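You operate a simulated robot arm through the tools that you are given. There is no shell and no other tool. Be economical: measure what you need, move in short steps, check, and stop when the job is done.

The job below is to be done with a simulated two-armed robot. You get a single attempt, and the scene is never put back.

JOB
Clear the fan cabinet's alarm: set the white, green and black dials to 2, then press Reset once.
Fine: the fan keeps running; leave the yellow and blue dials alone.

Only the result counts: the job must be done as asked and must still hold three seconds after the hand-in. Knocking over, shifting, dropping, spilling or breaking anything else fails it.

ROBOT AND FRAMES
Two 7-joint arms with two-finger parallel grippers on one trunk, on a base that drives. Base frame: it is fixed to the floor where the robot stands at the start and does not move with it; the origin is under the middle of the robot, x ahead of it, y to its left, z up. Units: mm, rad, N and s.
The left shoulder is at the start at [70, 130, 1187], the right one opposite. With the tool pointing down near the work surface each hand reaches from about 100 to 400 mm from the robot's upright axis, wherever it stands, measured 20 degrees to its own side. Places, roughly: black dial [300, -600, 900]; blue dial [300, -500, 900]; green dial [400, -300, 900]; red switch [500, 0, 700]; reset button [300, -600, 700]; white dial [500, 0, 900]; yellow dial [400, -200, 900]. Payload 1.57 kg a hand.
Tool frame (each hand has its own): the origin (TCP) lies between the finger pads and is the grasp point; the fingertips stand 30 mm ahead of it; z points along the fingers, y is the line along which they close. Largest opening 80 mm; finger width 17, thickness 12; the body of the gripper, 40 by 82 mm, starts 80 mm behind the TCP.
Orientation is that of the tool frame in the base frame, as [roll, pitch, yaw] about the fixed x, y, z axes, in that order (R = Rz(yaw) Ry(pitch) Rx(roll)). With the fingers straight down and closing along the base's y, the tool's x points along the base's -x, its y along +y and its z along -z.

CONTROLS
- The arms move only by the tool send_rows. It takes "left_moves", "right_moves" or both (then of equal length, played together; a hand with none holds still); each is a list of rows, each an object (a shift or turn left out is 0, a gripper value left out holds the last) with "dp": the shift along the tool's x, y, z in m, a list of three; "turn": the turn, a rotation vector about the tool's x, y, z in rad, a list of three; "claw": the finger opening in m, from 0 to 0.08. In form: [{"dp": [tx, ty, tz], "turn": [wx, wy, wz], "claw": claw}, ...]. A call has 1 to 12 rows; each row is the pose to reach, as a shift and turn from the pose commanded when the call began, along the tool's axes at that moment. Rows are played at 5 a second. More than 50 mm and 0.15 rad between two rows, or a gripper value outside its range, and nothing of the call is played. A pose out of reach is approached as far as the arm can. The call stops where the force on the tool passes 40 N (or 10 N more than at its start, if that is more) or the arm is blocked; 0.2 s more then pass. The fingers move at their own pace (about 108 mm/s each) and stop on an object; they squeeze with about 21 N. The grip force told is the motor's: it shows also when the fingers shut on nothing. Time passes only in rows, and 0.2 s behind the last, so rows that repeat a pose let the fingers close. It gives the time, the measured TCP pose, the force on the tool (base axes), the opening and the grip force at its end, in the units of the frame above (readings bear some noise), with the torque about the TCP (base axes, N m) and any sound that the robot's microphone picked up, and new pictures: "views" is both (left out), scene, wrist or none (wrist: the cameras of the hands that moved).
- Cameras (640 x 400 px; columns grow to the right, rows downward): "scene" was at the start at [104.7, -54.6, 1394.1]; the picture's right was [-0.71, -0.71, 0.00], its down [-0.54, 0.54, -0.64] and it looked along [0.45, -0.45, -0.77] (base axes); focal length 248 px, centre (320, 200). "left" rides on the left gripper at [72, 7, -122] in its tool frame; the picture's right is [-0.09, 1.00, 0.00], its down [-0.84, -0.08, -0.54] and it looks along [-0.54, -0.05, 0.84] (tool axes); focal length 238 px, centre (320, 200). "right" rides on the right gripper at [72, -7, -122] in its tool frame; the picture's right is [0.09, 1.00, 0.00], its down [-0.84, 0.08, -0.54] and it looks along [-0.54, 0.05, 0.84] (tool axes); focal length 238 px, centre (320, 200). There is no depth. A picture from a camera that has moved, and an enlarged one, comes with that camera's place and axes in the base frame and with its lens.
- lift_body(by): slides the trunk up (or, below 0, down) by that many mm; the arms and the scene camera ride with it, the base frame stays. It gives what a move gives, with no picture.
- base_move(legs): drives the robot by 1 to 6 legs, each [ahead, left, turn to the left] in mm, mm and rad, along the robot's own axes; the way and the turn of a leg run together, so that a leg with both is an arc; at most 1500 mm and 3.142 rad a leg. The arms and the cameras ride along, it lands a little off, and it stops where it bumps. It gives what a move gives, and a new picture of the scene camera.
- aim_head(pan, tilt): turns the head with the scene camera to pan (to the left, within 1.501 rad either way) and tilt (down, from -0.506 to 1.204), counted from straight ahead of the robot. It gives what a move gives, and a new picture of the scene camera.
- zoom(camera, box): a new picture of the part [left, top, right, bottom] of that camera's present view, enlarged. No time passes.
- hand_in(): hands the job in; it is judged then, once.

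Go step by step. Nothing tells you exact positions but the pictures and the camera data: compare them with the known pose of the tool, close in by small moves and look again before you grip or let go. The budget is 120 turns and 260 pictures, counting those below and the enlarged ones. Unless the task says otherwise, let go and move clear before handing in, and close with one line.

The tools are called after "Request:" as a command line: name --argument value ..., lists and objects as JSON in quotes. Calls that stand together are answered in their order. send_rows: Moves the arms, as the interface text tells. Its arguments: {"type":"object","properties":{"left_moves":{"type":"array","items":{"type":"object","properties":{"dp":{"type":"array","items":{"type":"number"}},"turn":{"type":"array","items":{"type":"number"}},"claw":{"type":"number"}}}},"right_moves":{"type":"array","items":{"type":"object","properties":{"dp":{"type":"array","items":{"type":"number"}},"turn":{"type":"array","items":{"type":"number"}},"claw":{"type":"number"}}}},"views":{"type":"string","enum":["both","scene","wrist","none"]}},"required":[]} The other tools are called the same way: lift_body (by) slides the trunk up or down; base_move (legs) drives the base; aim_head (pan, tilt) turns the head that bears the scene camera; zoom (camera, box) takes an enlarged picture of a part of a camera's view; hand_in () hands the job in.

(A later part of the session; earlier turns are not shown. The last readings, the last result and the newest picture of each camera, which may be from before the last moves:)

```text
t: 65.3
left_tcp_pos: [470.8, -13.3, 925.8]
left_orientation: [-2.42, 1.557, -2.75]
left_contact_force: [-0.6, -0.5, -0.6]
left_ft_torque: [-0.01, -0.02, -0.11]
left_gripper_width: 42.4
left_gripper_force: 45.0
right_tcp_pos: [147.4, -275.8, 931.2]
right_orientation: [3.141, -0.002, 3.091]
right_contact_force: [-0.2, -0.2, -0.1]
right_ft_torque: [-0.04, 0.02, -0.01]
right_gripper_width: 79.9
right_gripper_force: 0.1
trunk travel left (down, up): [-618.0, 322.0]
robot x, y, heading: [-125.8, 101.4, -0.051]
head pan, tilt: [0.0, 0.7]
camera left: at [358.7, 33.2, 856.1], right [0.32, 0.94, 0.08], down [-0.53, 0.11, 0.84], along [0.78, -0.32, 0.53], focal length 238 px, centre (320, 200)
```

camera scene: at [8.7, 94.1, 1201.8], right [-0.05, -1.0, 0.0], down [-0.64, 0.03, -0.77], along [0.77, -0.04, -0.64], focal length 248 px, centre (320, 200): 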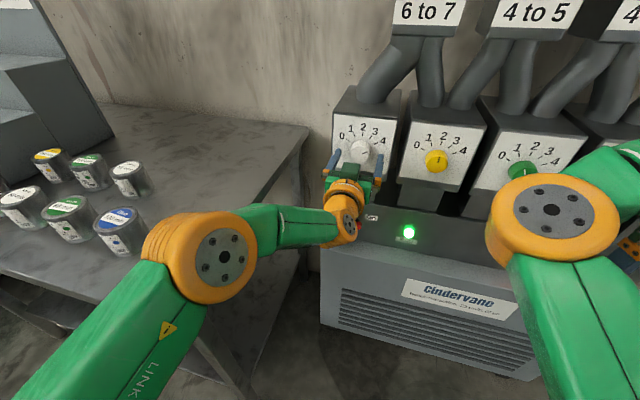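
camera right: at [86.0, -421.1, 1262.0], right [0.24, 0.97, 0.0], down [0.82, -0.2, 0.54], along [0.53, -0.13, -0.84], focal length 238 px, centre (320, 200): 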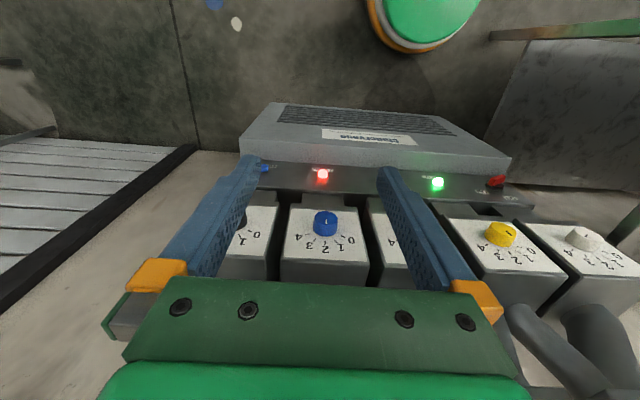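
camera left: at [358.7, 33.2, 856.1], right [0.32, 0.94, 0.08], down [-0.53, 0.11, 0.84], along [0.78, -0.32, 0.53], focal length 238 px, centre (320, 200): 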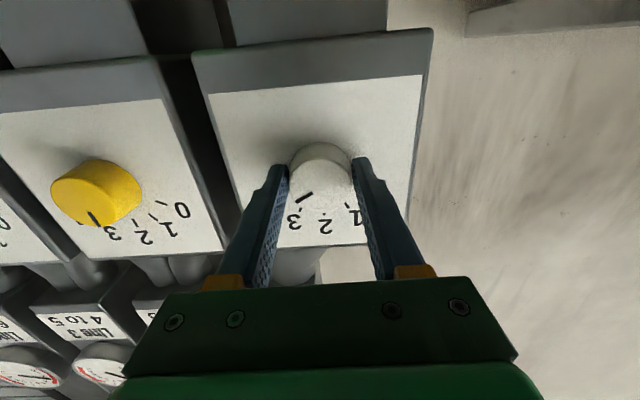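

Gripped the white knob (42 mm). I turn it counter-clockwise about one step and look.

Request:
send_rows --left_moves '[{"turn": [0, 0, -0.13]}, {"turn": [0, 0, -0.26]}, {"turn": [0, 0, -0.39]}, {"turn": [0, 0, -0.52]}, {"turn": [0, 0, -0.52]}]' --views "wrist"

Request:
zoom --camera "left" --box '[240, 110, 400, 260]'

```text
t: 66.5
left_tcp_pos: [470.7, -15.0, 927.0]
left_orientation: [-1.586, 1.044, -1.918]
left_contact_force: [3.1, -6.6, 7.2]
left_ft_torque: [0.1, 0.23, -0.68]
left_gripper_width: 42.4
left_gripper_force: 44.9
right_tcp_pos: [146.9, -279.4, 931.2]
right_orientation: [3.139, -0.003, 3.091]
right_contact_force: [1.2, -0.8, -0.5]
right_ft_torque: [-0.01, 0.07, -0.01]
right_gripper_width: 79.9
right_gripper_force: 0.0
trunk travel left (down, up): [-618.0, 322.0]
robot x, y, heading: [-124.2, 97.9, -0.054]
head pan, tilt: [0.0, 0.7]
camera left: at [346.3, -3.2, 863.0], right [0.29, 0.86, -0.42], down [-0.39, 0.51, 0.77], along [0.87, -0.06, 0.48], focal length 238 px, centre (320, 200)
```

left: 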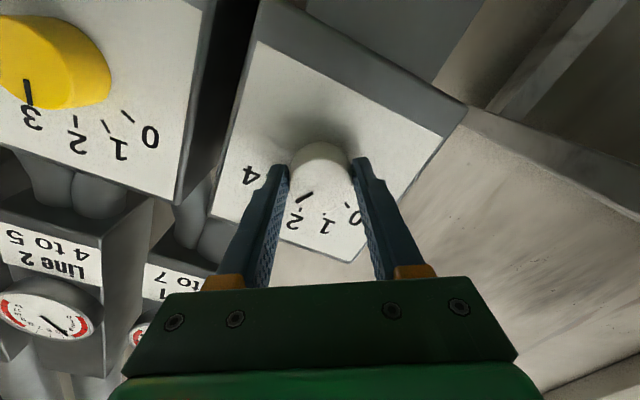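

```text
2.67 times, centred on (320, 185) of left
camera zoom: at [346.3, -3.2, 863.0], right [0.29, 0.86, -0.42], down [-0.39, 0.51, 0.77], along [0.87, -0.06, 0.48], focal length 636 px, centre (320, 240)
```

zoom: 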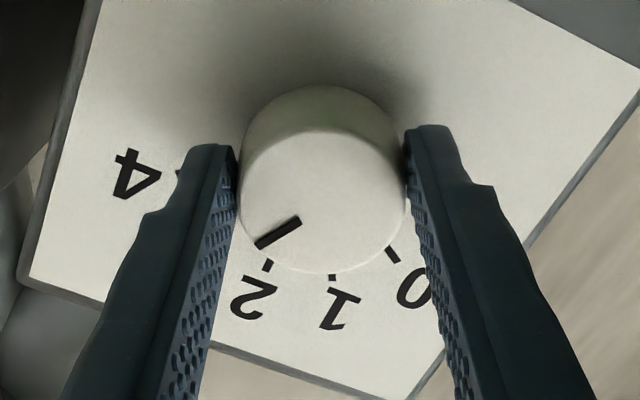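

The mark now sits at 3 (steps are ~30°). I turn one more step to 2.

Request:
send_rows --left_moves '[{"turn": [0, 0, -0.13]}, {"turn": [0, 0, -0.26]}, {"turn": [0, 0, -0.39]}, {"turn": [0, 0, -0.525]}, {"turn": [0, 0, -0.525]}]' --views "wrist"

Request:
zoom --camera "left" --box '[240, 110, 400, 260]'

```text
t: 67.7
left_tcp_pos: [470.2, -17.1, 927.9]
left_orientation: [-1.577, 0.522, -1.901]
left_contact_force: [12.6, -15.6, 22.3]
left_ft_torque: [-0.09, -0.53, -0.8]
left_gripper_width: 42.6
left_gripper_force: 44.7
right_tcp_pos: [145.6, -280.7, 931.8]
right_orientation: [3.139, 0.001, 3.091]
right_contact_force: [-0.1, 0.1, 0.5]
right_ft_torque: [-0.01, 0.01, 0.0]
right_gripper_width: 80.1
right_gripper_force: 0.1
trunk travel left (down, up): [-618.0, 322.0]
robot x, y, heading: [-124.5, 104.0, -0.052]
head pan, tilt: [0.0, 0.7]
camera left: at [336.8, -31.9, 887.7], right [0.18, 0.55, -0.82], down [-0.29, 0.82, 0.49], along [0.94, 0.15, 0.31], focal length 238 px, centre (320, 200)
```

left: 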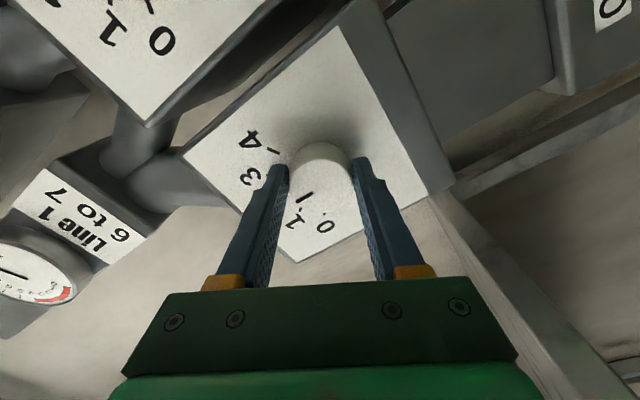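

```text
2.67 times, centred on (320, 185) of left
camera zoom: at [336.8, -31.9, 887.7], right [0.18, 0.55, -0.82], down [-0.29, 0.82, 0.49], along [0.94, 0.15, 0.31], focal length 636 px, centre (320, 240)
```

zoom: 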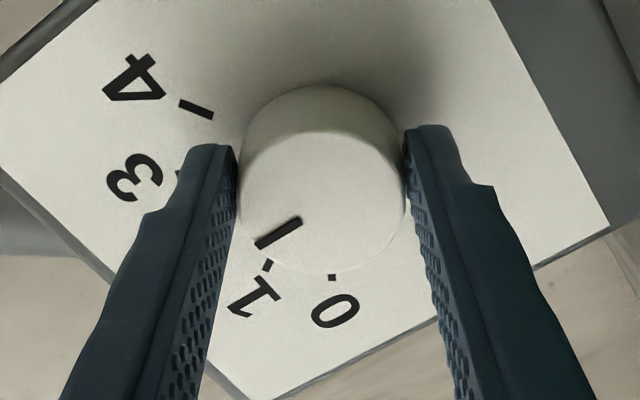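

The mark is at 2 by the same geometry. I open the fingers and then back the base off rather than the arm.

Request:
send_rows --left_moves '[{"claw": 0.08}, {"claw": 0.08}, {"claw": 0.08}]' --views "wrist"

Request:
base_move --legs '[[-96, 29, 0]]'

Request:
zoom --camera "scene" --box '[300, 60, 620, 260]'

```text
t: 68.5
left_tcp_pos: [472.1, -9.9, 925.8]
left_orientation: [-1.581, 0.516, -1.905]
left_contact_force: [0.2, 0.2, -0.5]
left_ft_torque: [0.02, 0.01, 0.01]
left_gripper_width: 80.0
left_gripper_force: 0.0
right_tcp_pos: [147.2, -275.2, 931.4]
right_orientation: [-3.14, -0.002, 3.091]
right_contact_force: [-0.6, 0.8, 0.4]
right_ft_torque: [0.01, 0.02, 0.02]
right_gripper_width: 80.3
right_gripper_force: 0.0
trunk travel left (down, up): [-618.0, 322.0]
robot x, y, heading: [-123.9, 101.6, -0.054]
head pan, tilt: [0.0, 0.7]
camera left: at [337.6, -27.1, 886.0], right [0.18, 0.54, -0.82], down [-0.29, 0.83, 0.49], along [0.94, 0.15, 0.3], focal length 238 px, centre (320, 200)
```

left: 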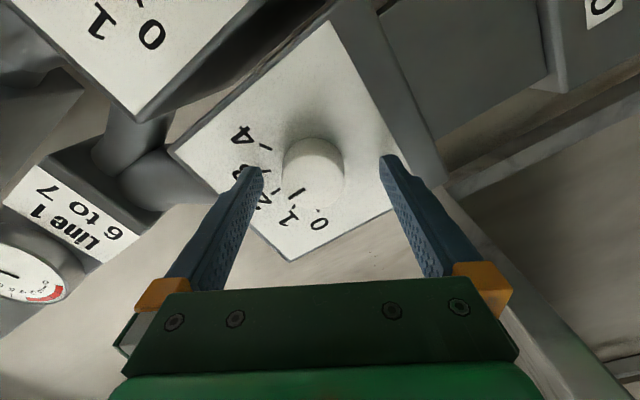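

```text
t: 69.7
left_tcp_pos: [381.2, 21.1, 924.9]
left_orientation: [-1.58, 0.52, -1.906]
left_contact_force: [0.1, -0.3, 0.1]
left_ft_torque: [0.0, 0.01, -0.01]
left_gripper_width: 79.8
left_gripper_force: 0.1
right_tcp_pos: [57.8, -243.3, 932.0]
right_orientation: [-3.141, -0.002, 3.091]
right_contact_force: [-0.6, 0.0, 0.5]
right_ft_torque: [-0.02, 0.0, 0.01]
right_gripper_width: 79.9
right_gripper_force: 0.0
trunk travel left (down, up): [-618.0, 322.0]
robot x, y, heading: [-214.5, 136.3, -0.048]
head pan, tilt: [0.0, 0.7]
camera scene: at [-79.5, 126.6, 1201.4], right [-0.05, -1.0, 0.0], down [-0.64, 0.03, -0.76], along [0.76, -0.04, -0.64], focal length 248 px, centre (320, 200)
```

scene: 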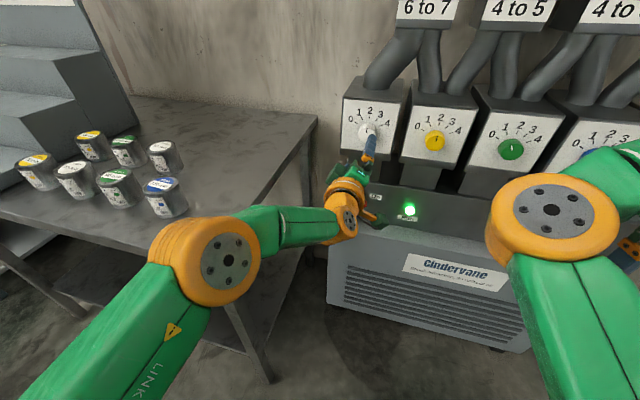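

```text
2.00 times, centred on (460, 160) of scene
camera zoom: at [-79.5, 126.6, 1201.4], right [-0.05, -1.0, 0.0], down [-0.64, 0.03, -0.76], along [0.76, -0.04, -0.64], focal length 496 px, centre (40, 280)
```

zoom: 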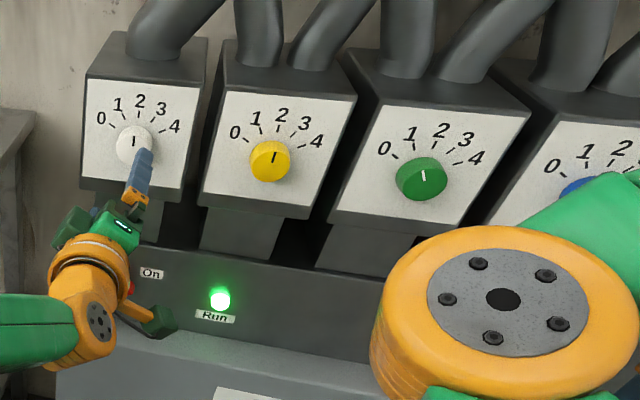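

White seems at 2. I check it with the wrist camera before leaving.

Request:
zoom --camera "left" --box '[200, 80, 400, 230]'

Request:
zoom --camera "scene" --box '[330, 70, 490, 170]'

```text
2.67 times, centred on (300, 155) of left
camera zoom: at [247.0, 5.1, 885.9], right [0.18, 0.54, -0.82], down [-0.29, 0.83, 0.49], along [0.94, 0.15, 0.3], focal length 636 px, centre (373, 320)
```

zoom: 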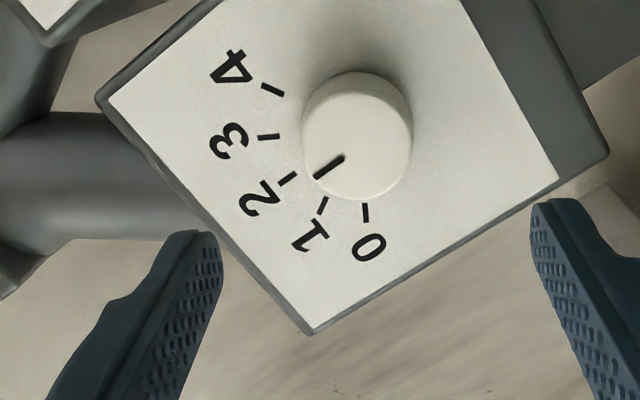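

```text
4.00 times, centred on (410, 120) of scene
camera zoom: at [-79.5, 126.6, 1201.4], right [-0.05, -1.0, 0.0], down [-0.64, 0.03, -0.76], along [0.76, -0.04, -0.64], focal length 992 px, centre (-40, 520)
```

zoom: 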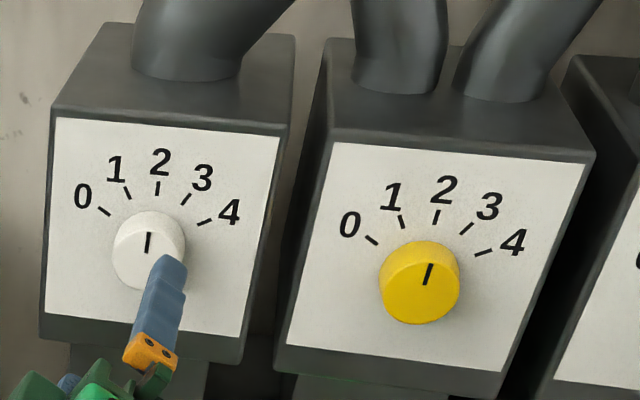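

White is on 2 within a few degrees. Now I drive along the wall 320 mm to the right, keeping this arm pose, to stand before green.

Request:
base_move --legs '[[-91, -305, 0]]'

Request:
send_rows --left_moves '[{"dp": [0, 0, 0]}]' --views "wrist"

```text
t: 71.8
left_tcp_pos: [277.3, -267.7, 925.1]
left_orientation: [-1.58, 0.516, -1.897]
left_contact_force: [-0.3, 0.5, 0.6]
left_ft_torque: [-0.03, 0.02, 0.0]
left_gripper_width: 80.1
left_gripper_force: 0.0
right_tcp_pos: [-44.6, -535.2, 931.1]
right_orientation: [-3.14, -0.002, 3.102]
right_contact_force: [0.6, 0.1, -0.2]
right_ft_torque: [0.01, -0.03, -0.03]
right_gripper_width: 79.9
right_gripper_force: 0.1
trunk travel left (down, up): [-618.0, 322.0]
robot x, y, heading: [-317.4, -158.5, -0.045]
head pan, tilt: [0.0, 0.7]
camera scene: at [-183.7, -165.7, 1201.5], right [-0.04, -1.0, 0.0], down [-0.64, 0.03, -0.76], along [0.76, -0.03, -0.64], focal length 248 px, centre (320, 200)
```

scene: 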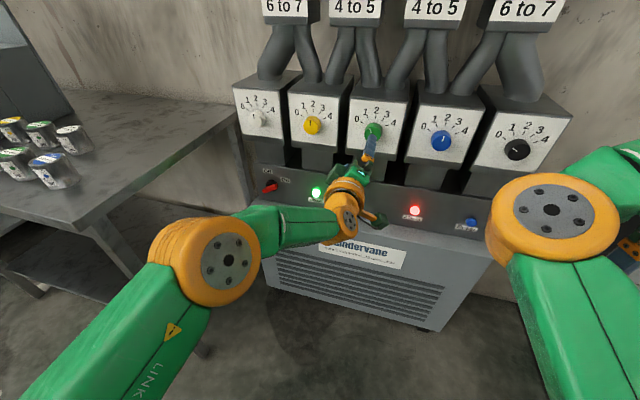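

```text
t: 72.2
left_tcp_pos: [278.0, -266.9, 926.8]
left_orientation: [-1.58, 0.519, -1.897]
left_contact_force: [-0.1, -0.4, -0.7]
left_ft_torque: [-0.01, -0.01, -0.01]
left_gripper_width: 79.9
left_gripper_force: 0.1
right_tcp_pos: [-44.0, -534.8, 933.0]
right_orientation: [-3.138, -0.001, 3.099]
right_contact_force: [-0.4, 0.1, 0.4]
right_ft_torque: [-0.01, 0.0, 0.02]
right_gripper_width: 79.8
right_gripper_force: 0.0
trunk travel left (down, up): [-618.0, 322.0]
robot x, y, heading: [-320.3, -161.7, -0.042]
head pan, tilt: [0.0, 0.7]
camera left: at [144.0, -284.8, 886.2], right [0.17, 0.55, -0.82], down [-0.29, 0.82, 0.49], along [0.94, 0.16, 0.3], focal length 238 px, centre (320, 200)
```

left: 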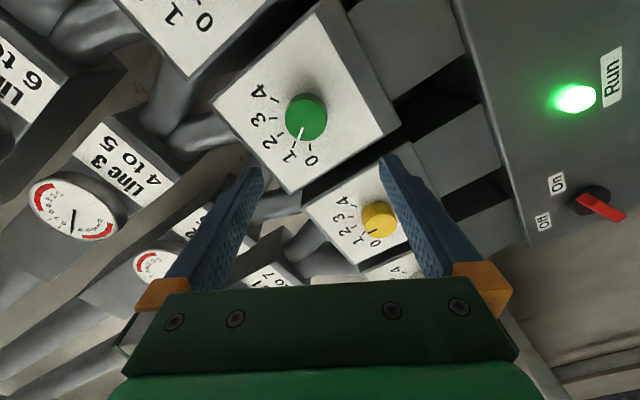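

The hand is at q≈-160, and green should be near q≈-177. I zoom to pin it.

Request:
zoom --camera "left" --box '[200, 40, 400, 190]'

Request:
zoom --camera "scene" --box '[220, 60, 580, 260]'

```text
2.67 times, centred on (300, 115) of left
camera zoom: at [144.0, -284.8, 886.2], right [0.17, 0.55, -0.82], down [-0.29, 0.82, 0.49], along [0.94, 0.16, 0.3], focal length 636 px, centre (373, 427)
```

zoom: 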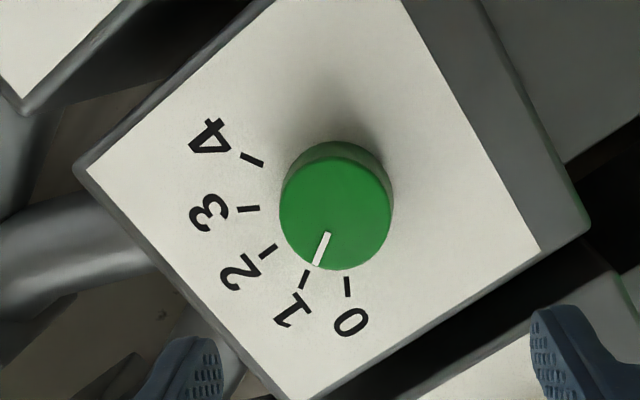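

```text
1.78 times, centred on (400, 160) of scene
camera zoom: at [-183.7, -165.7, 1201.5], right [-0.04, -1.0, 0.0], down [-0.64, 0.03, -0.76], along [0.76, -0.03, -0.64], focal length 441 px, centre (178, 271)
```

zoom: 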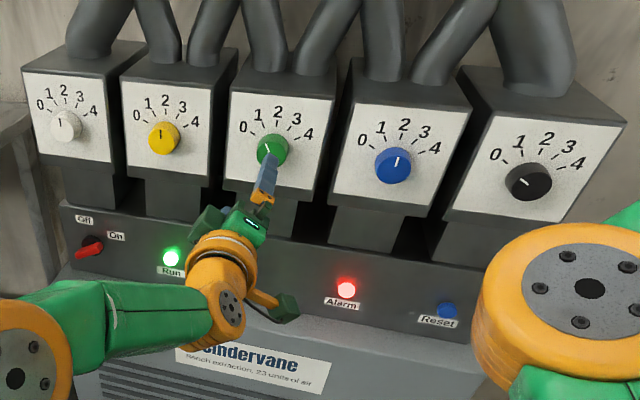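

Green's front centre comes to (q −176, z ≈926), mark on 1; black is at 0. I drive 70 forward and 17 right.

Request:
base_move --legs '[[62, -37, 0]]'

Request:
send_rows --left_moves '[{"dp": [0, 0, 0]}]' --views "wrist"

Request:
zoom --camera "left" --box '[200, 80, 440, 260]'

```text
t: 73.2
left_tcp_pos: [338.9, -306.1, 927.2]
left_orientation: [-1.579, 0.518, -1.896]
left_contact_force: [0.0, 0.0, -0.7]
left_ft_torque: [-0.01, 0.04, -0.01]
left_gripper_width: 80.0
left_gripper_force: 0.0
right_tcp_pos: [17.8, -574.5, 931.7]
right_orientation: [-3.14, 0.0, 3.102]
right_contact_force: [-0.6, 0.1, -0.4]
right_ft_torque: [0.0, 0.05, 0.03]
right_gripper_width: 79.8
right_gripper_force: 0.2
trunk travel left (down, up): [-618.0, 322.0]
robot x, y, heading: [-257.6, -198.5, -0.037]
head pan, tilt: [0.0, 0.7]
camera scene: at [-123.3, -204.6, 1201.6], right [-0.04, -1.0, 0.0], down [-0.64, 0.03, -0.77], along [0.76, -0.03, -0.64], focal length 248 px, centre (320, 200)
```

scene: 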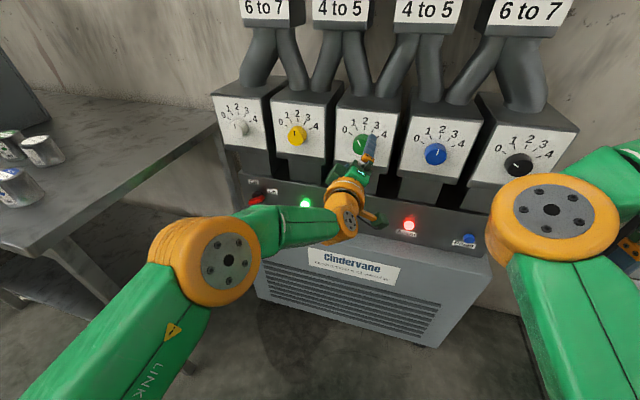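

```text
t: 73.6
left_tcp_pos: [338.6, -306.1, 926.3]
left_orientation: [-1.579, 0.52, -1.895]
left_contact_force: [0.0, -0.4, 0.3]
left_ft_torque: [-0.02, 0.01, 0.0]
left_gripper_width: 80.3
left_gripper_force: 0.0
right_tcp_pos: [18.0, -574.8, 933.1]
right_orientation: [-3.139, -0.001, 3.1]
right_contact_force: [0.0, -0.3, 0.9]
right_ft_torque: [-0.02, -0.02, 0.03]
right_gripper_width: 79.9
right_gripper_force: 0.1
trunk travel left (down, up): [-618.0, 322.0]
robot x, y, heading: [-258.6, -200.2, -0.044]
head pan, tilt: [0.0, 0.7]
camera left: at [204.8, -323.2, 886.7], right [0.17, 0.55, -0.82], down [-0.29, 0.82, 0.49], along [0.94, 0.16, 0.3], focal length 238 px, centre (320, 200)
```

left: 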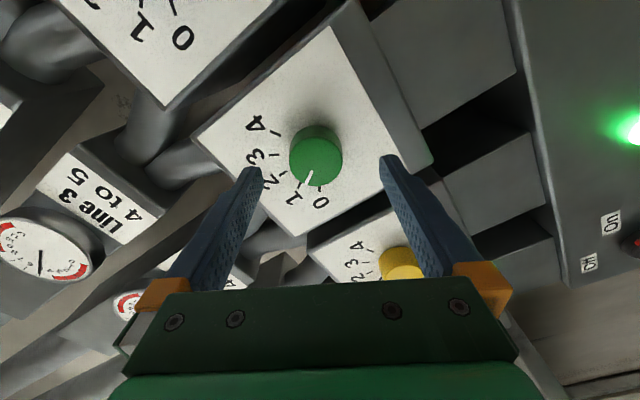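

```text
2.22 times, centred on (320, 170) of left
camera zoom: at [204.8, -323.2, 886.7], right [0.17, 0.55, -0.82], down [-0.29, 0.82, 0.49], along [0.94, 0.16, 0.3], focal length 530 px, centre (320, 267)
```

zoom: 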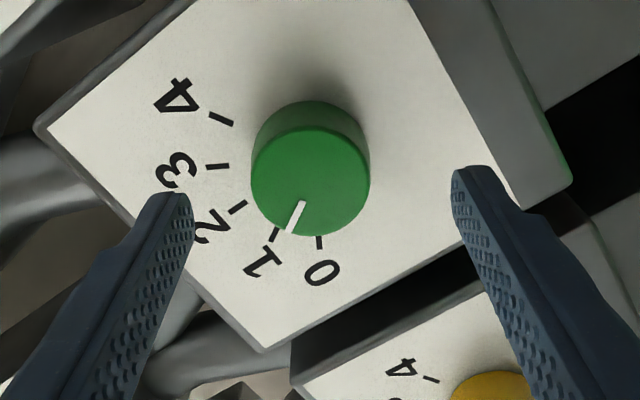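

Centred laterally (q −176.5). I drive 20 mm straight in and check.

Request:
base_move --legs '[[20, -6, 0]]'

Request:
send_rows --left_moves '[{"dp": [0, 0, 0]}]' --views "wrist"

```text
t: 74.4
left_tcp_pos: [357.1, -312.9, 928.0]
left_orientation: [-1.578, 0.518, -1.893]
left_contact_force: [-1.1, -0.6, -0.1]
left_ft_torque: [-0.01, 0.01, -0.02]
left_gripper_width: 80.1
left_gripper_force: 0.1
right_tcp_pos: [35.6, -580.2, 933.8]
right_orientation: [-3.14, 0.0, 3.099]
right_contact_force: [-0.2, 0.7, 0.1]
right_ft_torque: [-0.04, -0.01, 0.0]
right_gripper_width: 80.1
right_gripper_force: 0.0
trunk travel left (down, up): [-618.0, 322.0]
robot x, y, heading: [-242.8, -209.3, -0.041]
head pan, tilt: [0.0, 0.7]
camera scene: at [-105.2, -211.1, 1201.8], right [-0.04, -1.0, 0.0], down [-0.64, 0.03, -0.77], along [0.77, -0.03, -0.64], focal length 248 px, centre (320, 200)
```

scene: 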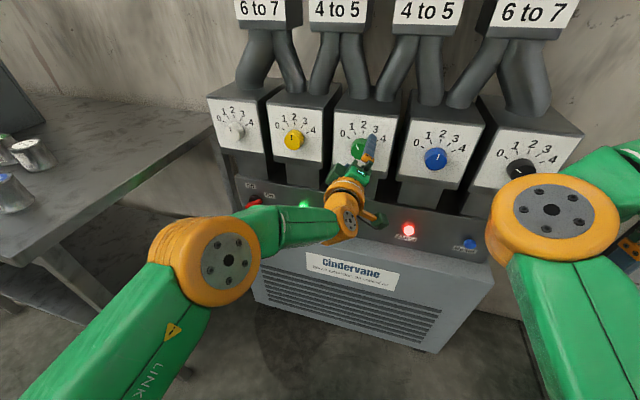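

```text
t: 74.8
left_tcp_pos: [358.7, -312.5, 926.8]
left_orientation: [-1.58, 0.518, -1.896]
left_contact_force: [-0.7, 0.1, 0.3]
left_ft_torque: [0.0, -0.01, 0.01]
left_gripper_width: 80.1
left_gripper_force: 0.1
right_tcp_pos: [36.5, -580.1, 932.2]
right_orientation: [-3.14, -0.002, 3.1]
right_contact_force: [-0.4, 0.6, 0.1]
right_ft_torque: [-0.04, 0.0, 0.0]
right_gripper_width: 79.9
right_gripper_force: 0.1
trunk travel left (down, up): [-618.0, 322.0]
robot x, y, heading: [-238.3, -204.8, -0.041]
head pan, tilt: [0.0, 0.7]
camera left: at [224.6, -330.3, 886.5], right [0.17, 0.55, -0.82], down [-0.29, 0.82, 0.49], along [0.94, 0.16, 0.3], focal length 238 px, centre (320, 200)
```

left: 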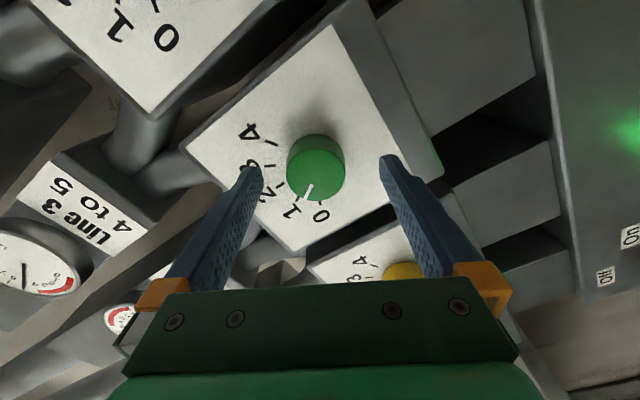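

Centred at p 442. I advance 6 mm and grip.

Request:
send_rows --left_moves '[{"dp": [0, 0, 0.003]}, {"dp": [0, 0, 0.006]}, {"dp": [0, 0, 0.006], "claw": 0.055}, {"dp": [0, 0, 0.006], "claw": 0.045}, {"dp": [0, 0, 0.006], "claw": 0.03}, {"dp": [0, 0, 0.006], "claw": 0.03}]' --views "wrist"

Request:
zoom --camera "left" --box '[240, 110, 400, 260]'

```text
t: 76.2
left_tcp_pos: [362.9, -316.4, 928.8]
left_orientation: [-1.573, 0.521, -1.892]
left_contact_force: [9.3, -8.4, 20.4]
left_ft_torque: [-0.12, -0.57, -0.47]
left_gripper_width: 41.7
left_gripper_force: 44.3
right_tcp_pos: [34.6, -583.0, 932.9]
right_orientation: [3.141, 0.001, 3.099]
right_contact_force: [-0.4, 0.5, 0.1]
right_ft_torque: [0.01, 0.0, 0.01]
right_gripper_width: 80.1
right_gripper_force: 0.1
trunk travel left (down, up): [-618.0, 322.0]
robot x, y, heading: [-236.2, -207.6, -0.044]
head pan, tilt: [0.0, 0.7]
camera left: at [229.5, -334.3, 887.8], right [0.18, 0.55, -0.82], down [-0.3, 0.82, 0.49], along [0.94, 0.16, 0.31], focal length 238 px, centre (320, 200)
```

left: 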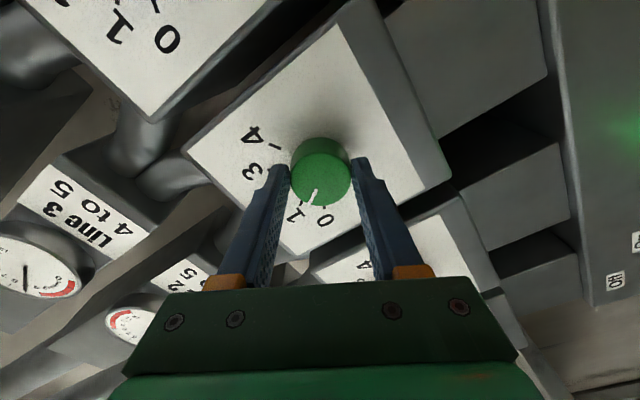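

```text
2.67 times, centred on (320, 185) of left
camera zoom: at [229.5, -334.3, 887.8], right [0.18, 0.55, -0.82], down [-0.3, 0.82, 0.49], along [0.94, 0.16, 0.31], focal length 636 px, centre (320, 240)
```

zoom: 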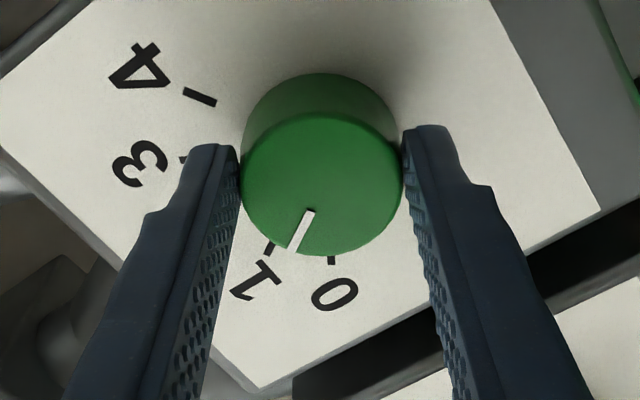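

Gripped on green with mark at 1. I turn clockwise 0.525 rad to 2.

Request:
send_rows --left_moves '[{"turn": [0, 0, 0.13]}, {"turn": [0, 0, 0.26]}, {"turn": [0, 0, 0.39]}, {"turn": [0, 0, 0.525]}, {"turn": [0, 0, 0.525]}]' --views "wrist"

Request:
zoom --camera "left" --box '[240, 110, 400, 260]'

```text
t: 77.4
left_tcp_pos: [362.9, -316.6, 926.6]
left_orientation: [-1.585, 1.047, -1.903]
left_contact_force: [10.4, -7.8, 20.0]
left_ft_torque: [-0.2, -0.81, 0.18]
left_gripper_width: 41.3
left_gripper_force: 44.9
right_tcp_pos: [35.2, -582.9, 932.8]
right_orientation: [3.14, 0.001, 3.101]
right_contact_force: [-0.2, 0.8, -0.7]
right_ft_torque: [0.02, 0.0, -0.01]
right_gripper_width: 80.0
right_gripper_force: 0.1
trunk travel left (down, up): [-618.0, 322.0]
robot x, y, heading: [-238.2, -202.6, -0.045]
head pan, tilt: [0.0, 0.7]
camera left: at [238.5, -305.7, 863.3], right [0.28, 0.86, -0.42], down [-0.4, 0.5, 0.77], along [0.87, -0.05, 0.49], focal length 238 px, centre (320, 200)
```

left: 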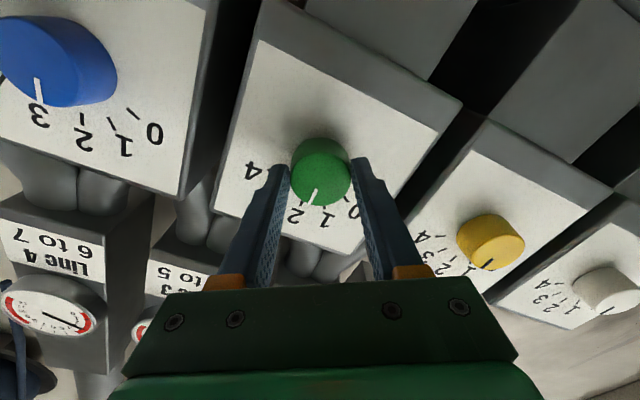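

```text
2.67 times, centred on (320, 185) of left
camera zoom: at [238.5, -305.7, 863.3], right [0.28, 0.86, -0.42], down [-0.4, 0.5, 0.77], along [0.87, -0.05, 0.49], focal length 636 px, centre (320, 240)
```

zoom: 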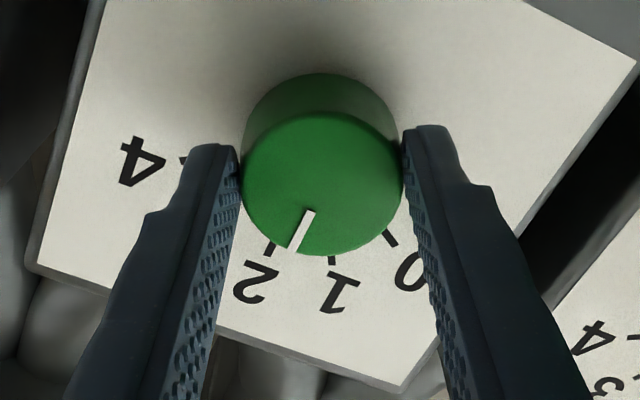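

Mark on 2. I release and back off with the base, then look.

Request:
send_rows --left_moves '[{"claw": 0.08}, {"claw": 0.08}, {"claw": 0.08}]' --views "none"

Request:
base_move --legs '[[-93, 28, 0]]'

Request:
zoom --camera "left" --box '[200, 40, 400, 190]'

```text
t: 78.2
left_tcp_pos: [364.0, -313.5, 925.8]
left_orientation: [-1.591, 1.041, -1.909]
left_contact_force: [-0.1, 0.7, -0.6]
left_ft_torque: [-0.01, 0.0, -0.04]
left_gripper_width: 79.7
left_gripper_force: 0.1
right_tcp_pos: [37.6, -580.4, 932.8]
right_orientation: [-3.139, -0.002, 3.101]
right_contact_force: [0.8, 0.0, -0.1]
right_ft_torque: [-0.01, -0.02, 0.03]
right_gripper_width: 80.0
right_gripper_force: 0.0
trunk travel left (down, up): [-618.0, 322.0]
robot x, y, heading: [-238.4, -203.0, -0.043]
head pan, tilt: [0.0, 0.7]
```

```text
t: 79.3
left_tcp_pos: [268.8, -282.1, 925.1]
left_orientation: [-1.59, 1.042, -1.909]
left_contact_force: [0.3, -0.9, 0.0]
left_ft_torque: [0.01, 0.0, 0.01]
left_gripper_width: 80.1
left_gripper_force: 0.0
right_tcp_pos: [-58.4, -548.9, 931.9]
right_orientation: [3.141, -0.002, 3.099]
right_contact_force: [0.0, 0.1, -0.6]
right_ft_torque: [0.01, -0.03, 0.0]
right_gripper_width: 80.0
right_gripper_force: 0.0
trunk travel left (down, up): [-618.0, 322.0]
robot x, y, heading: [-331.8, -173.9, -0.042]
head pan, tilt: [0.0, 0.7]
camera scene: at [-197.3, -180.5, 1201.4], right [-0.04, -1.0, 0.0], down [-0.64, 0.03, -0.76], along [0.76, -0.03, -0.64], focal length 248 px, centre (320, 200)
```

scene: 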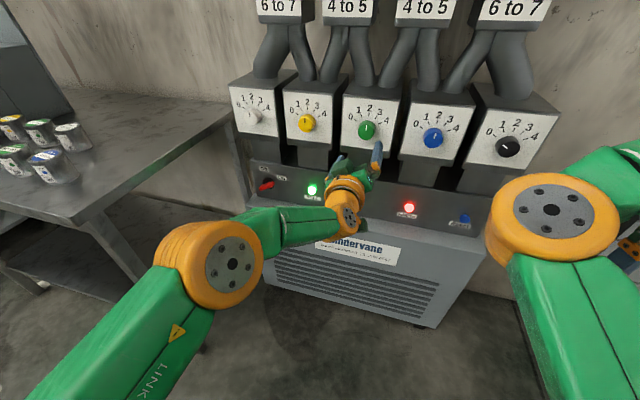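

```text
2.67 times, centred on (300, 115) of left
camera zoom: at [144.9, -272.8, 862.0], right [0.28, 0.86, -0.42], down [-0.4, 0.51, 0.77], along [0.87, -0.05, 0.48], focal length 636 px, centre (373, 427)
```

zoom: 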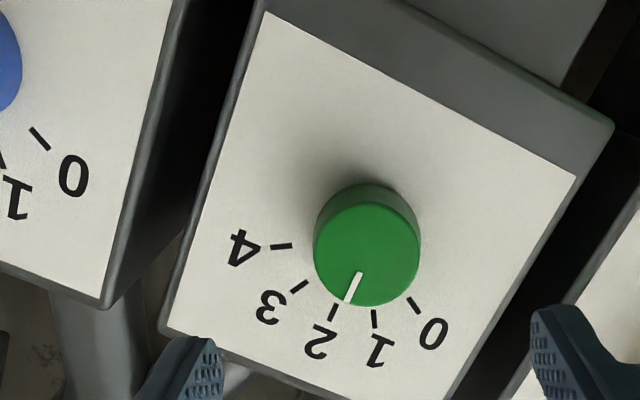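

Green is on 2. Now I roll the hand back and drive 320 mm further right to black.

Request:
base_move --legs '[[-93, -306, 0]]'

Request:
send_rows --left_moves '[{"turn": [0, 0, -0.13]}, {"turn": [0, 0, -0.26]}, {"turn": [0, 0, -0.39]}, {"turn": [0, 0, -0.525]}, {"turn": [0, 0, -0.525]}]' --views "wrist"

Request:
zoom --camera "left" --box '[200, 40, 400, 190]'

```text
t: 81.5
left_tcp_pos: [161.9, -579.5, 925.9]
left_orientation: [-1.588, 1.041, -1.903]
left_contact_force: [-0.1, -0.2, 0.2]
left_ft_torque: [0.02, 0.04, -0.01]
left_gripper_width: 79.9
left_gripper_force: 0.0
right_tcp_pos: [-164.4, -846.2, 931.2]
right_orientation: [-3.14, -0.001, 3.102]
right_contact_force: [-0.3, -0.3, -0.5]
right_ft_torque: [0.01, -0.02, -0.02]
right_gripper_width: 80.0
right_gripper_force: 0.1
trunk travel left (down, up): [-618.0, 322.0]
robot x, y, heading: [-441.8, -467.6, -0.041]
head pan, tilt: [0.0, 0.7]
camera scene: at [-305.2, -477.5, 1201.5], right [-0.04, -1.0, 0.0], down [-0.64, 0.03, -0.76], along [0.76, -0.03, -0.64], focal length 248 px, centre (320, 200)
```

scene: 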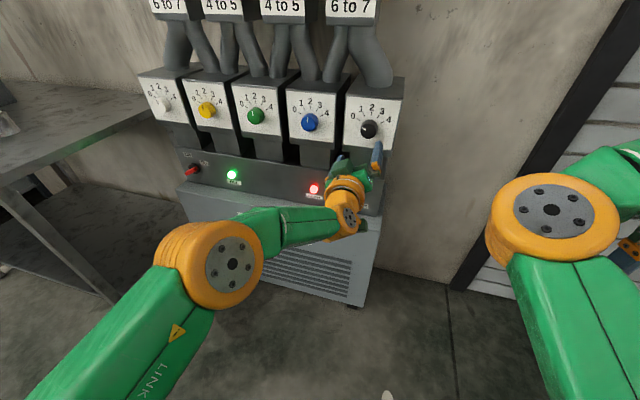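

```text
t: 82.7
left_tcp_pos: [160.2, -579.3, 925.5]
left_orientation: [-1.583, 0.514, -1.895]
left_contact_force: [0.5, 0.5, 0.4]
left_ft_torque: [-0.06, 0.02, 0.01]
left_gripper_width: 79.8
left_gripper_force: 0.1
right_tcp_pos: [-165.4, -846.7, 932.2]
right_orientation: [3.141, -0.002, 3.1]
right_contact_force: [0.1, -0.2, -0.7]
right_ft_torque: [0.0, 0.01, 0.01]
right_gripper_width: 79.9
right_gripper_force: 0.1
trunk travel left (down, up): [-618.0, 322.0]
robot x, y, heading: [-438.8, -473.9, -0.04]
head pan, tilt: [0.0, 0.7]
camera left: at [28.4, -597.8, 885.8], right [0.17, 0.54, -0.82], down [-0.29, 0.82, 0.48], along [0.94, 0.16, 0.3], focal length 238 px, centre (320, 200)
```

left: 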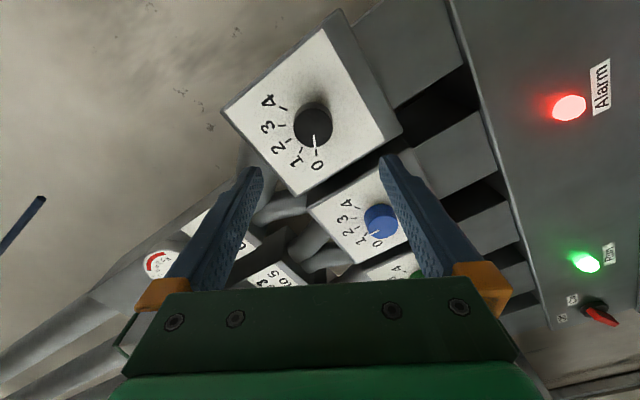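

```text
2.67 times, centred on (300, 115) of left
camera zoom: at [28.4, -597.8, 885.8], right [0.17, 0.54, -0.82], down [-0.29, 0.82, 0.48], along [0.94, 0.16, 0.3], focal length 636 px, centre (373, 427)
```

zoom: 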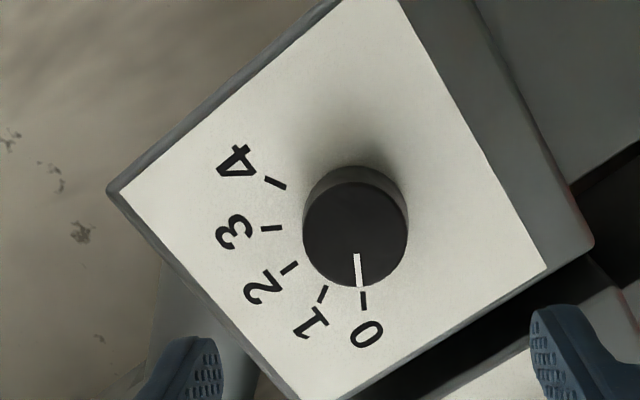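

Black reads 0 and sits at q≈−497. I drive 75 in and 3 right.

Request:
base_move --legs '[[71, -25, 0]]'

Request:
send_rows --left_moves '[{"dp": [0, 0, 0]}]' --views "wrist"

```text
t: 83.7
left_tcp_pos: [230.1, -607.0, 926.0]
left_orientation: [-1.579, 0.519, -1.894]
left_contact_force: [0.3, -1.0, -0.5]
left_ft_torque: [0.01, -0.01, 0.01]
left_gripper_width: 80.0
left_gripper_force: 0.1
right_tcp_pos: [-97.7, -873.8, 933.1]
right_orientation: [-3.142, -0.002, 3.101]
right_contact_force: [0.5, -0.4, -0.2]
right_ft_torque: [0.02, 0.02, 0.0]
right_gripper_width: 80.0
right_gripper_force: 0.0
trunk travel left (down, up): [-618.0, 322.0]
robot x, y, heading: [-372.6, -501.0, -0.044]
head pan, tilt: [0.0, 0.7]
camera scene: at [-237.7, -504.5, 1201.6], right [-0.04, -1.0, 0.0], down [-0.64, 0.03, -0.77], along [0.76, -0.03, -0.64], focal length 248 px, centre (320, 200)
```

scene: 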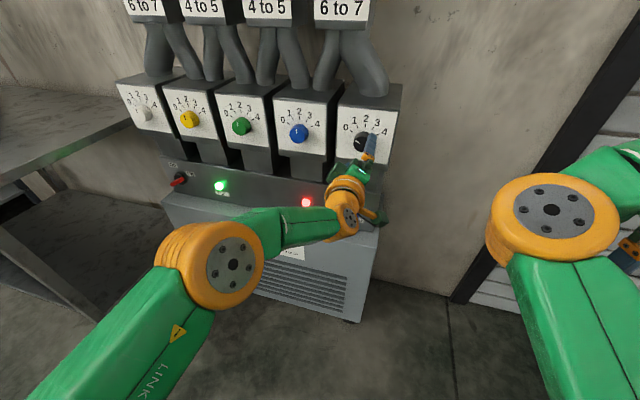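

```text
t: 84.1
left_tcp_pos: [229.2, -607.2, 925.3]
left_orientation: [-1.58, 0.518, -1.895]
left_contact_force: [-0.2, -0.2, 0.0]
left_ft_torque: [-0.03, 0.04, -0.03]
left_gripper_width: 79.8
left_gripper_force: 0.1
right_tcp_pos: [-97.7, -872.9, 931.9]
right_orientation: [-3.14, -0.001, 3.101]
right_contact_force: [-0.4, 0.2, -0.3]
right_ft_torque: [0.0, 0.0, -0.01]
right_gripper_width: 80.3
right_gripper_force: 0.1
trunk travel left (down, up): [-618.0, 322.0]
robot x, y, heading: [-372.6, -500.3, -0.041]
head pan, tilt: [0.0, 0.7]
camera left: at [96.3, -624.5, 886.2], right [0.17, 0.55, -0.82], down [-0.3, 0.82, 0.49], along [0.94, 0.16, 0.3], focal length 238 px, centre (320, 200)
```

left: 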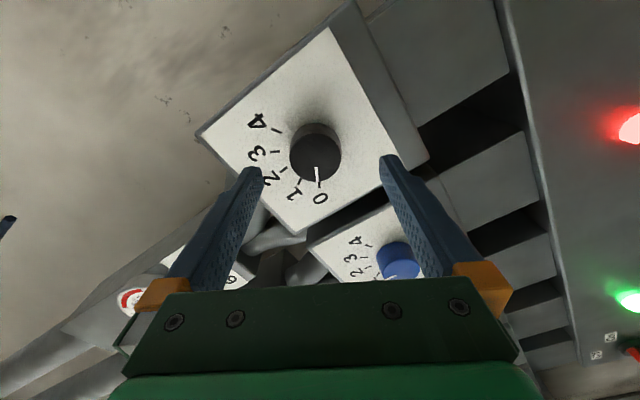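

Aligned. I drive 24 mm in.

Request:
base_move --legs '[[23, -7, 0]]'

Request:
send_rows --left_moves '[{"dp": [0, 0, 0]}]' --views "wrist"

```text
t: 84.9
left_tcp_pos: [250.4, -613.7, 926.2]
left_orientation: [-1.578, 0.517, -1.893]
left_contact_force: [0.4, 0.7, 0.4]
left_ft_torque: [0.0, -0.02, 0.01]
left_gripper_width: 79.9
left_gripper_force: 0.2
right_tcp_pos: [-74.5, -880.5, 933.8]
right_orientation: [-3.141, -0.001, 3.101]
right_contact_force: [0.7, 0.4, -0.4]
right_ft_torque: [-0.01, -0.06, 0.02]
right_gripper_width: 79.8
right_gripper_force: 0.1
trunk travel left (down, up): [-618.0, 322.0]
robot x, y, heading: [-347.7, -505.4, -0.04]
head pan, tilt: [0.0, 0.7]
camera scene: at [-216.5, -511.8, 1201.8], right [-0.04, -1.0, 0.0], down [-0.64, 0.03, -0.77], along [0.77, -0.03, -0.64], focal length 248 px, centre (320, 200)
```

scene: 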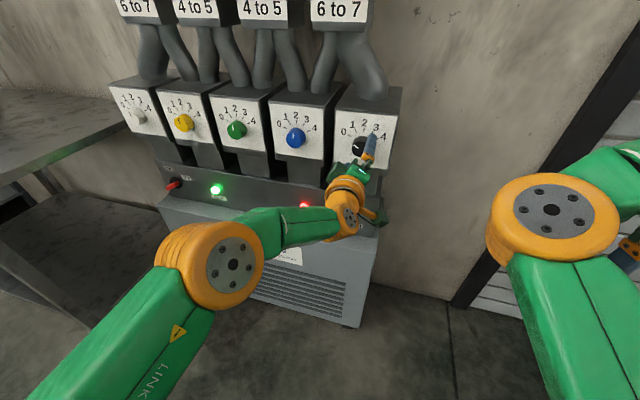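

```text
t: 85.3
left_tcp_pos: [253.2, -614.7, 926.3]
left_orientation: [-1.58, 0.516, -1.894]
left_contact_force: [0.1, 0.4, 0.8]
left_ft_torque: [-0.01, -0.02, 0.0]
left_gripper_width: 80.3
left_gripper_force: 0.0
right_tcp_pos: [-73.3, -880.5, 931.4]
right_orientation: [-3.14, -0.002, 3.101]
right_contact_force: [0.0, 0.0, 0.4]
right_ft_torque: [-0.01, 0.0, -0.01]
right_gripper_width: 79.9
right_gripper_force: 0.0
trunk travel left (down, up): [-618.0, 322.0]
robot x, y, heading: [-349.6, -503.8, -0.04]
head pan, tilt: [0.0, 0.7]
camera left: at [119.2, -632.2, 886.1], right [0.17, 0.55, -0.82], down [-0.3, 0.82, 0.49], along [0.94, 0.16, 0.3], focal length 238 px, centre (320, 200)
```

left: 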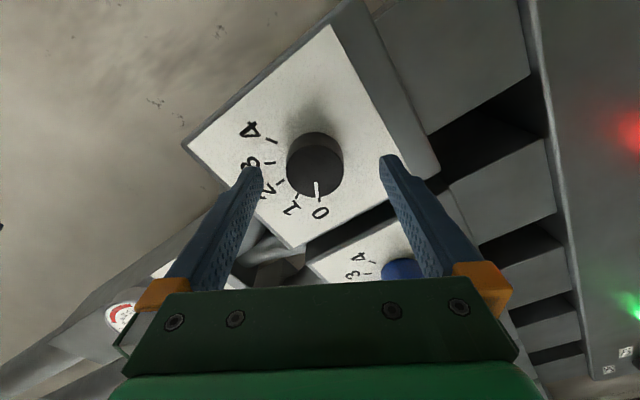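

Good (p 443, q −496). I advance 5 mm and grip.

Request:
send_rows --left_moves '[{"dp": [0, 0, 0.003]}, {"dp": [0, 0, 0.005]}, {"dp": [0, 0, 0.005], "claw": 0.055}, {"dp": [0, 0, 0.005], "claw": 0.045}, {"dp": [0, 0, 0.005], "claw": 0.03}, {"dp": [0, 0, 0.005], "claw": 0.03}]' --views "none"

Request:
zoom --camera "left" --box '[240, 110, 400, 260]'

```text
t: 86.7
left_tcp_pos: [256.6, -617.6, 927.7]
left_orientation: [-1.576, 0.52, -1.892]
left_contact_force: [4.1, -6.4, 14.1]
left_ft_torque: [-0.1, -0.27, -0.12]
left_gripper_width: 42.9
left_gripper_force: 7.2
right_tcp_pos: [-76.7, -883.4, 931.6]
right_orientation: [3.14, 0.0, 3.101]
right_contact_force: [0.1, 1.2, -0.1]
right_ft_torque: [0.0, 0.02, 0.0]
right_gripper_width: 79.9
right_gripper_force: 0.0
trunk travel left (down, up): [-618.0, 322.0]
robot x, y, heading: [-347.6, -505.2, -0.042]
head pan, tilt: [0.0, 0.7]
```

```text
2.67 times, centred on (320, 185) of left
camera zoom: at [122.4, -635.6, 887.5], right [0.18, 0.55, -0.82], down [-0.3, 0.82, 0.49], along [0.94, 0.16, 0.31], focal length 636 px, centre (320, 240)
```

zoom: 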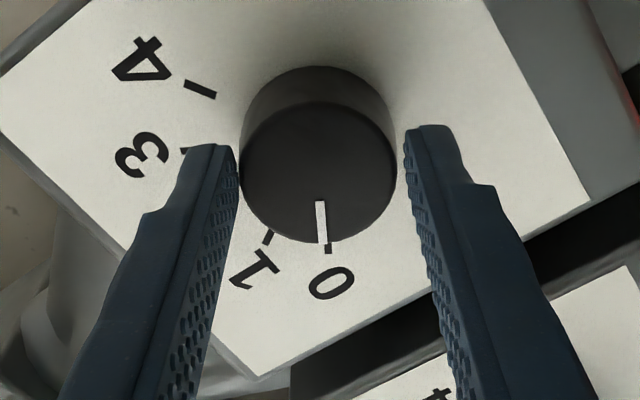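

The grip is still building, so I hold two rows and then turn one step.

Request:
send_rows --left_moves '[{"claw": 0.03}, {"claw": 0.03}, {"turn": [0, 0, 0.13]}, {"turn": [0, 0, 0.26]}, {"turn": [0, 0, 0.39]}, {"turn": [0, 0, 0.525]}, {"turn": [0, 0, 0.525]}]' --views "none"

Request:
zoom --camera "left" --box '[240, 110, 400, 260]'

```text
t: 88.3
left_tcp_pos: [254.2, -618.7, 924.6]
left_orientation: [-1.595, 1.047, -1.913]
left_contact_force: [-15.4, -6.1, -11.6]
left_ft_torque: [-0.11, -0.31, 0.18]
left_gripper_width: 40.3
left_gripper_force: 44.8
right_tcp_pos: [-77.1, -884.2, 930.9]
right_orientation: [3.139, 0.001, 3.101]
right_contact_force: [0.0, 0.1, 0.0]
right_ft_torque: [0.0, 0.0, -0.03]
right_gripper_width: 80.0
right_gripper_force: 0.1
trunk travel left (down, up): [-618.0, 322.0]
robot x, y, heading: [-351.0, -505.2, -0.038]
head pan, tilt: [0.0, 0.7]
```

```text
2.67 times, centred on (320, 185) of left
camera zoom: at [129.8, -608.1, 861.3], right [0.28, 0.86, -0.42], down [-0.39, 0.5, 0.77], along [0.87, -0.05, 0.48], focal length 636 px, centre (320, 240)
```

zoom: 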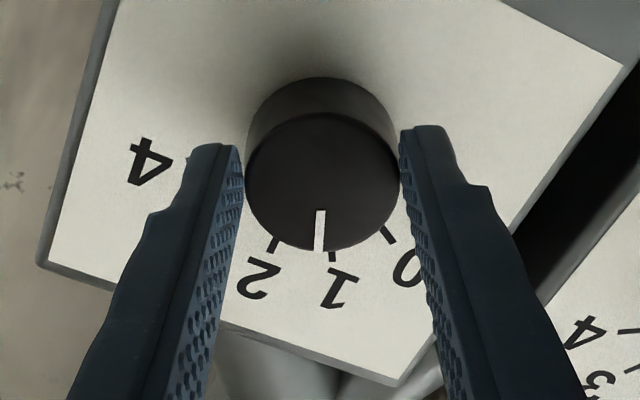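

Black is at 1. I turn one more step to 2.

Request:
send_rows --left_moves '[{"turn": [0, 0, 0.13]}, {"turn": [0, 0, 0.26]}, {"turn": [0, 0, 0.39]}, {"turn": [0, 0, 0.52]}, {"turn": [0, 0, 0.52]}]' --views "none"

Request:
zoom --camera "left" --box '[240, 110, 400, 260]'

```text
t: 89.5
left_tcp_pos: [255.8, -615.0, 924.0]
left_orientation: [-2.599, 1.556, -2.918]
left_contact_force: [-27.2, 6.1, -29.1]
left_ft_torque: [0.13, 0.41, 0.21]
left_gripper_width: 40.4
left_gripper_force: 45.7
right_tcp_pos: [-75.6, -880.2, 933.6]
right_orientation: [-3.138, 0.0, 3.103]
right_contact_force: [-0.6, -0.6, -0.3]
right_ft_torque: [0.04, -0.06, -0.01]
right_gripper_width: 80.1
right_gripper_force: 0.1
trunk travel left (down, up): [-618.0, 322.0]
robot x, y, heading: [-349.3, -506.8, -0.041]
head pan, tilt: [0.0, 0.7]
```

```text
2.67 times, centred on (320, 185) of left
camera zoom: at [142.2, -570.9, 854.0], right [0.31, 0.95, 0.09], down [-0.53, 0.1, 0.84], along [0.79, -0.31, 0.53], focal length 636 px, centre (320, 240)
```

zoom: 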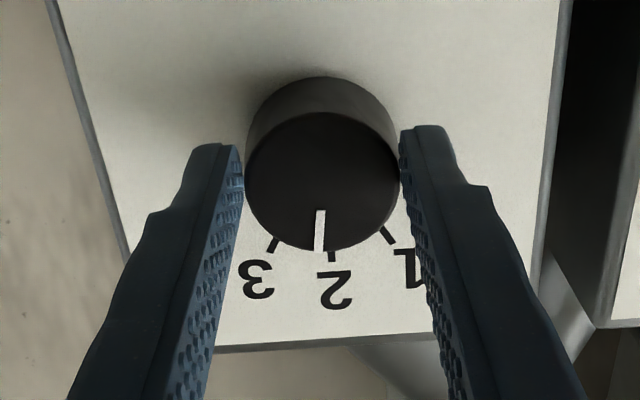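

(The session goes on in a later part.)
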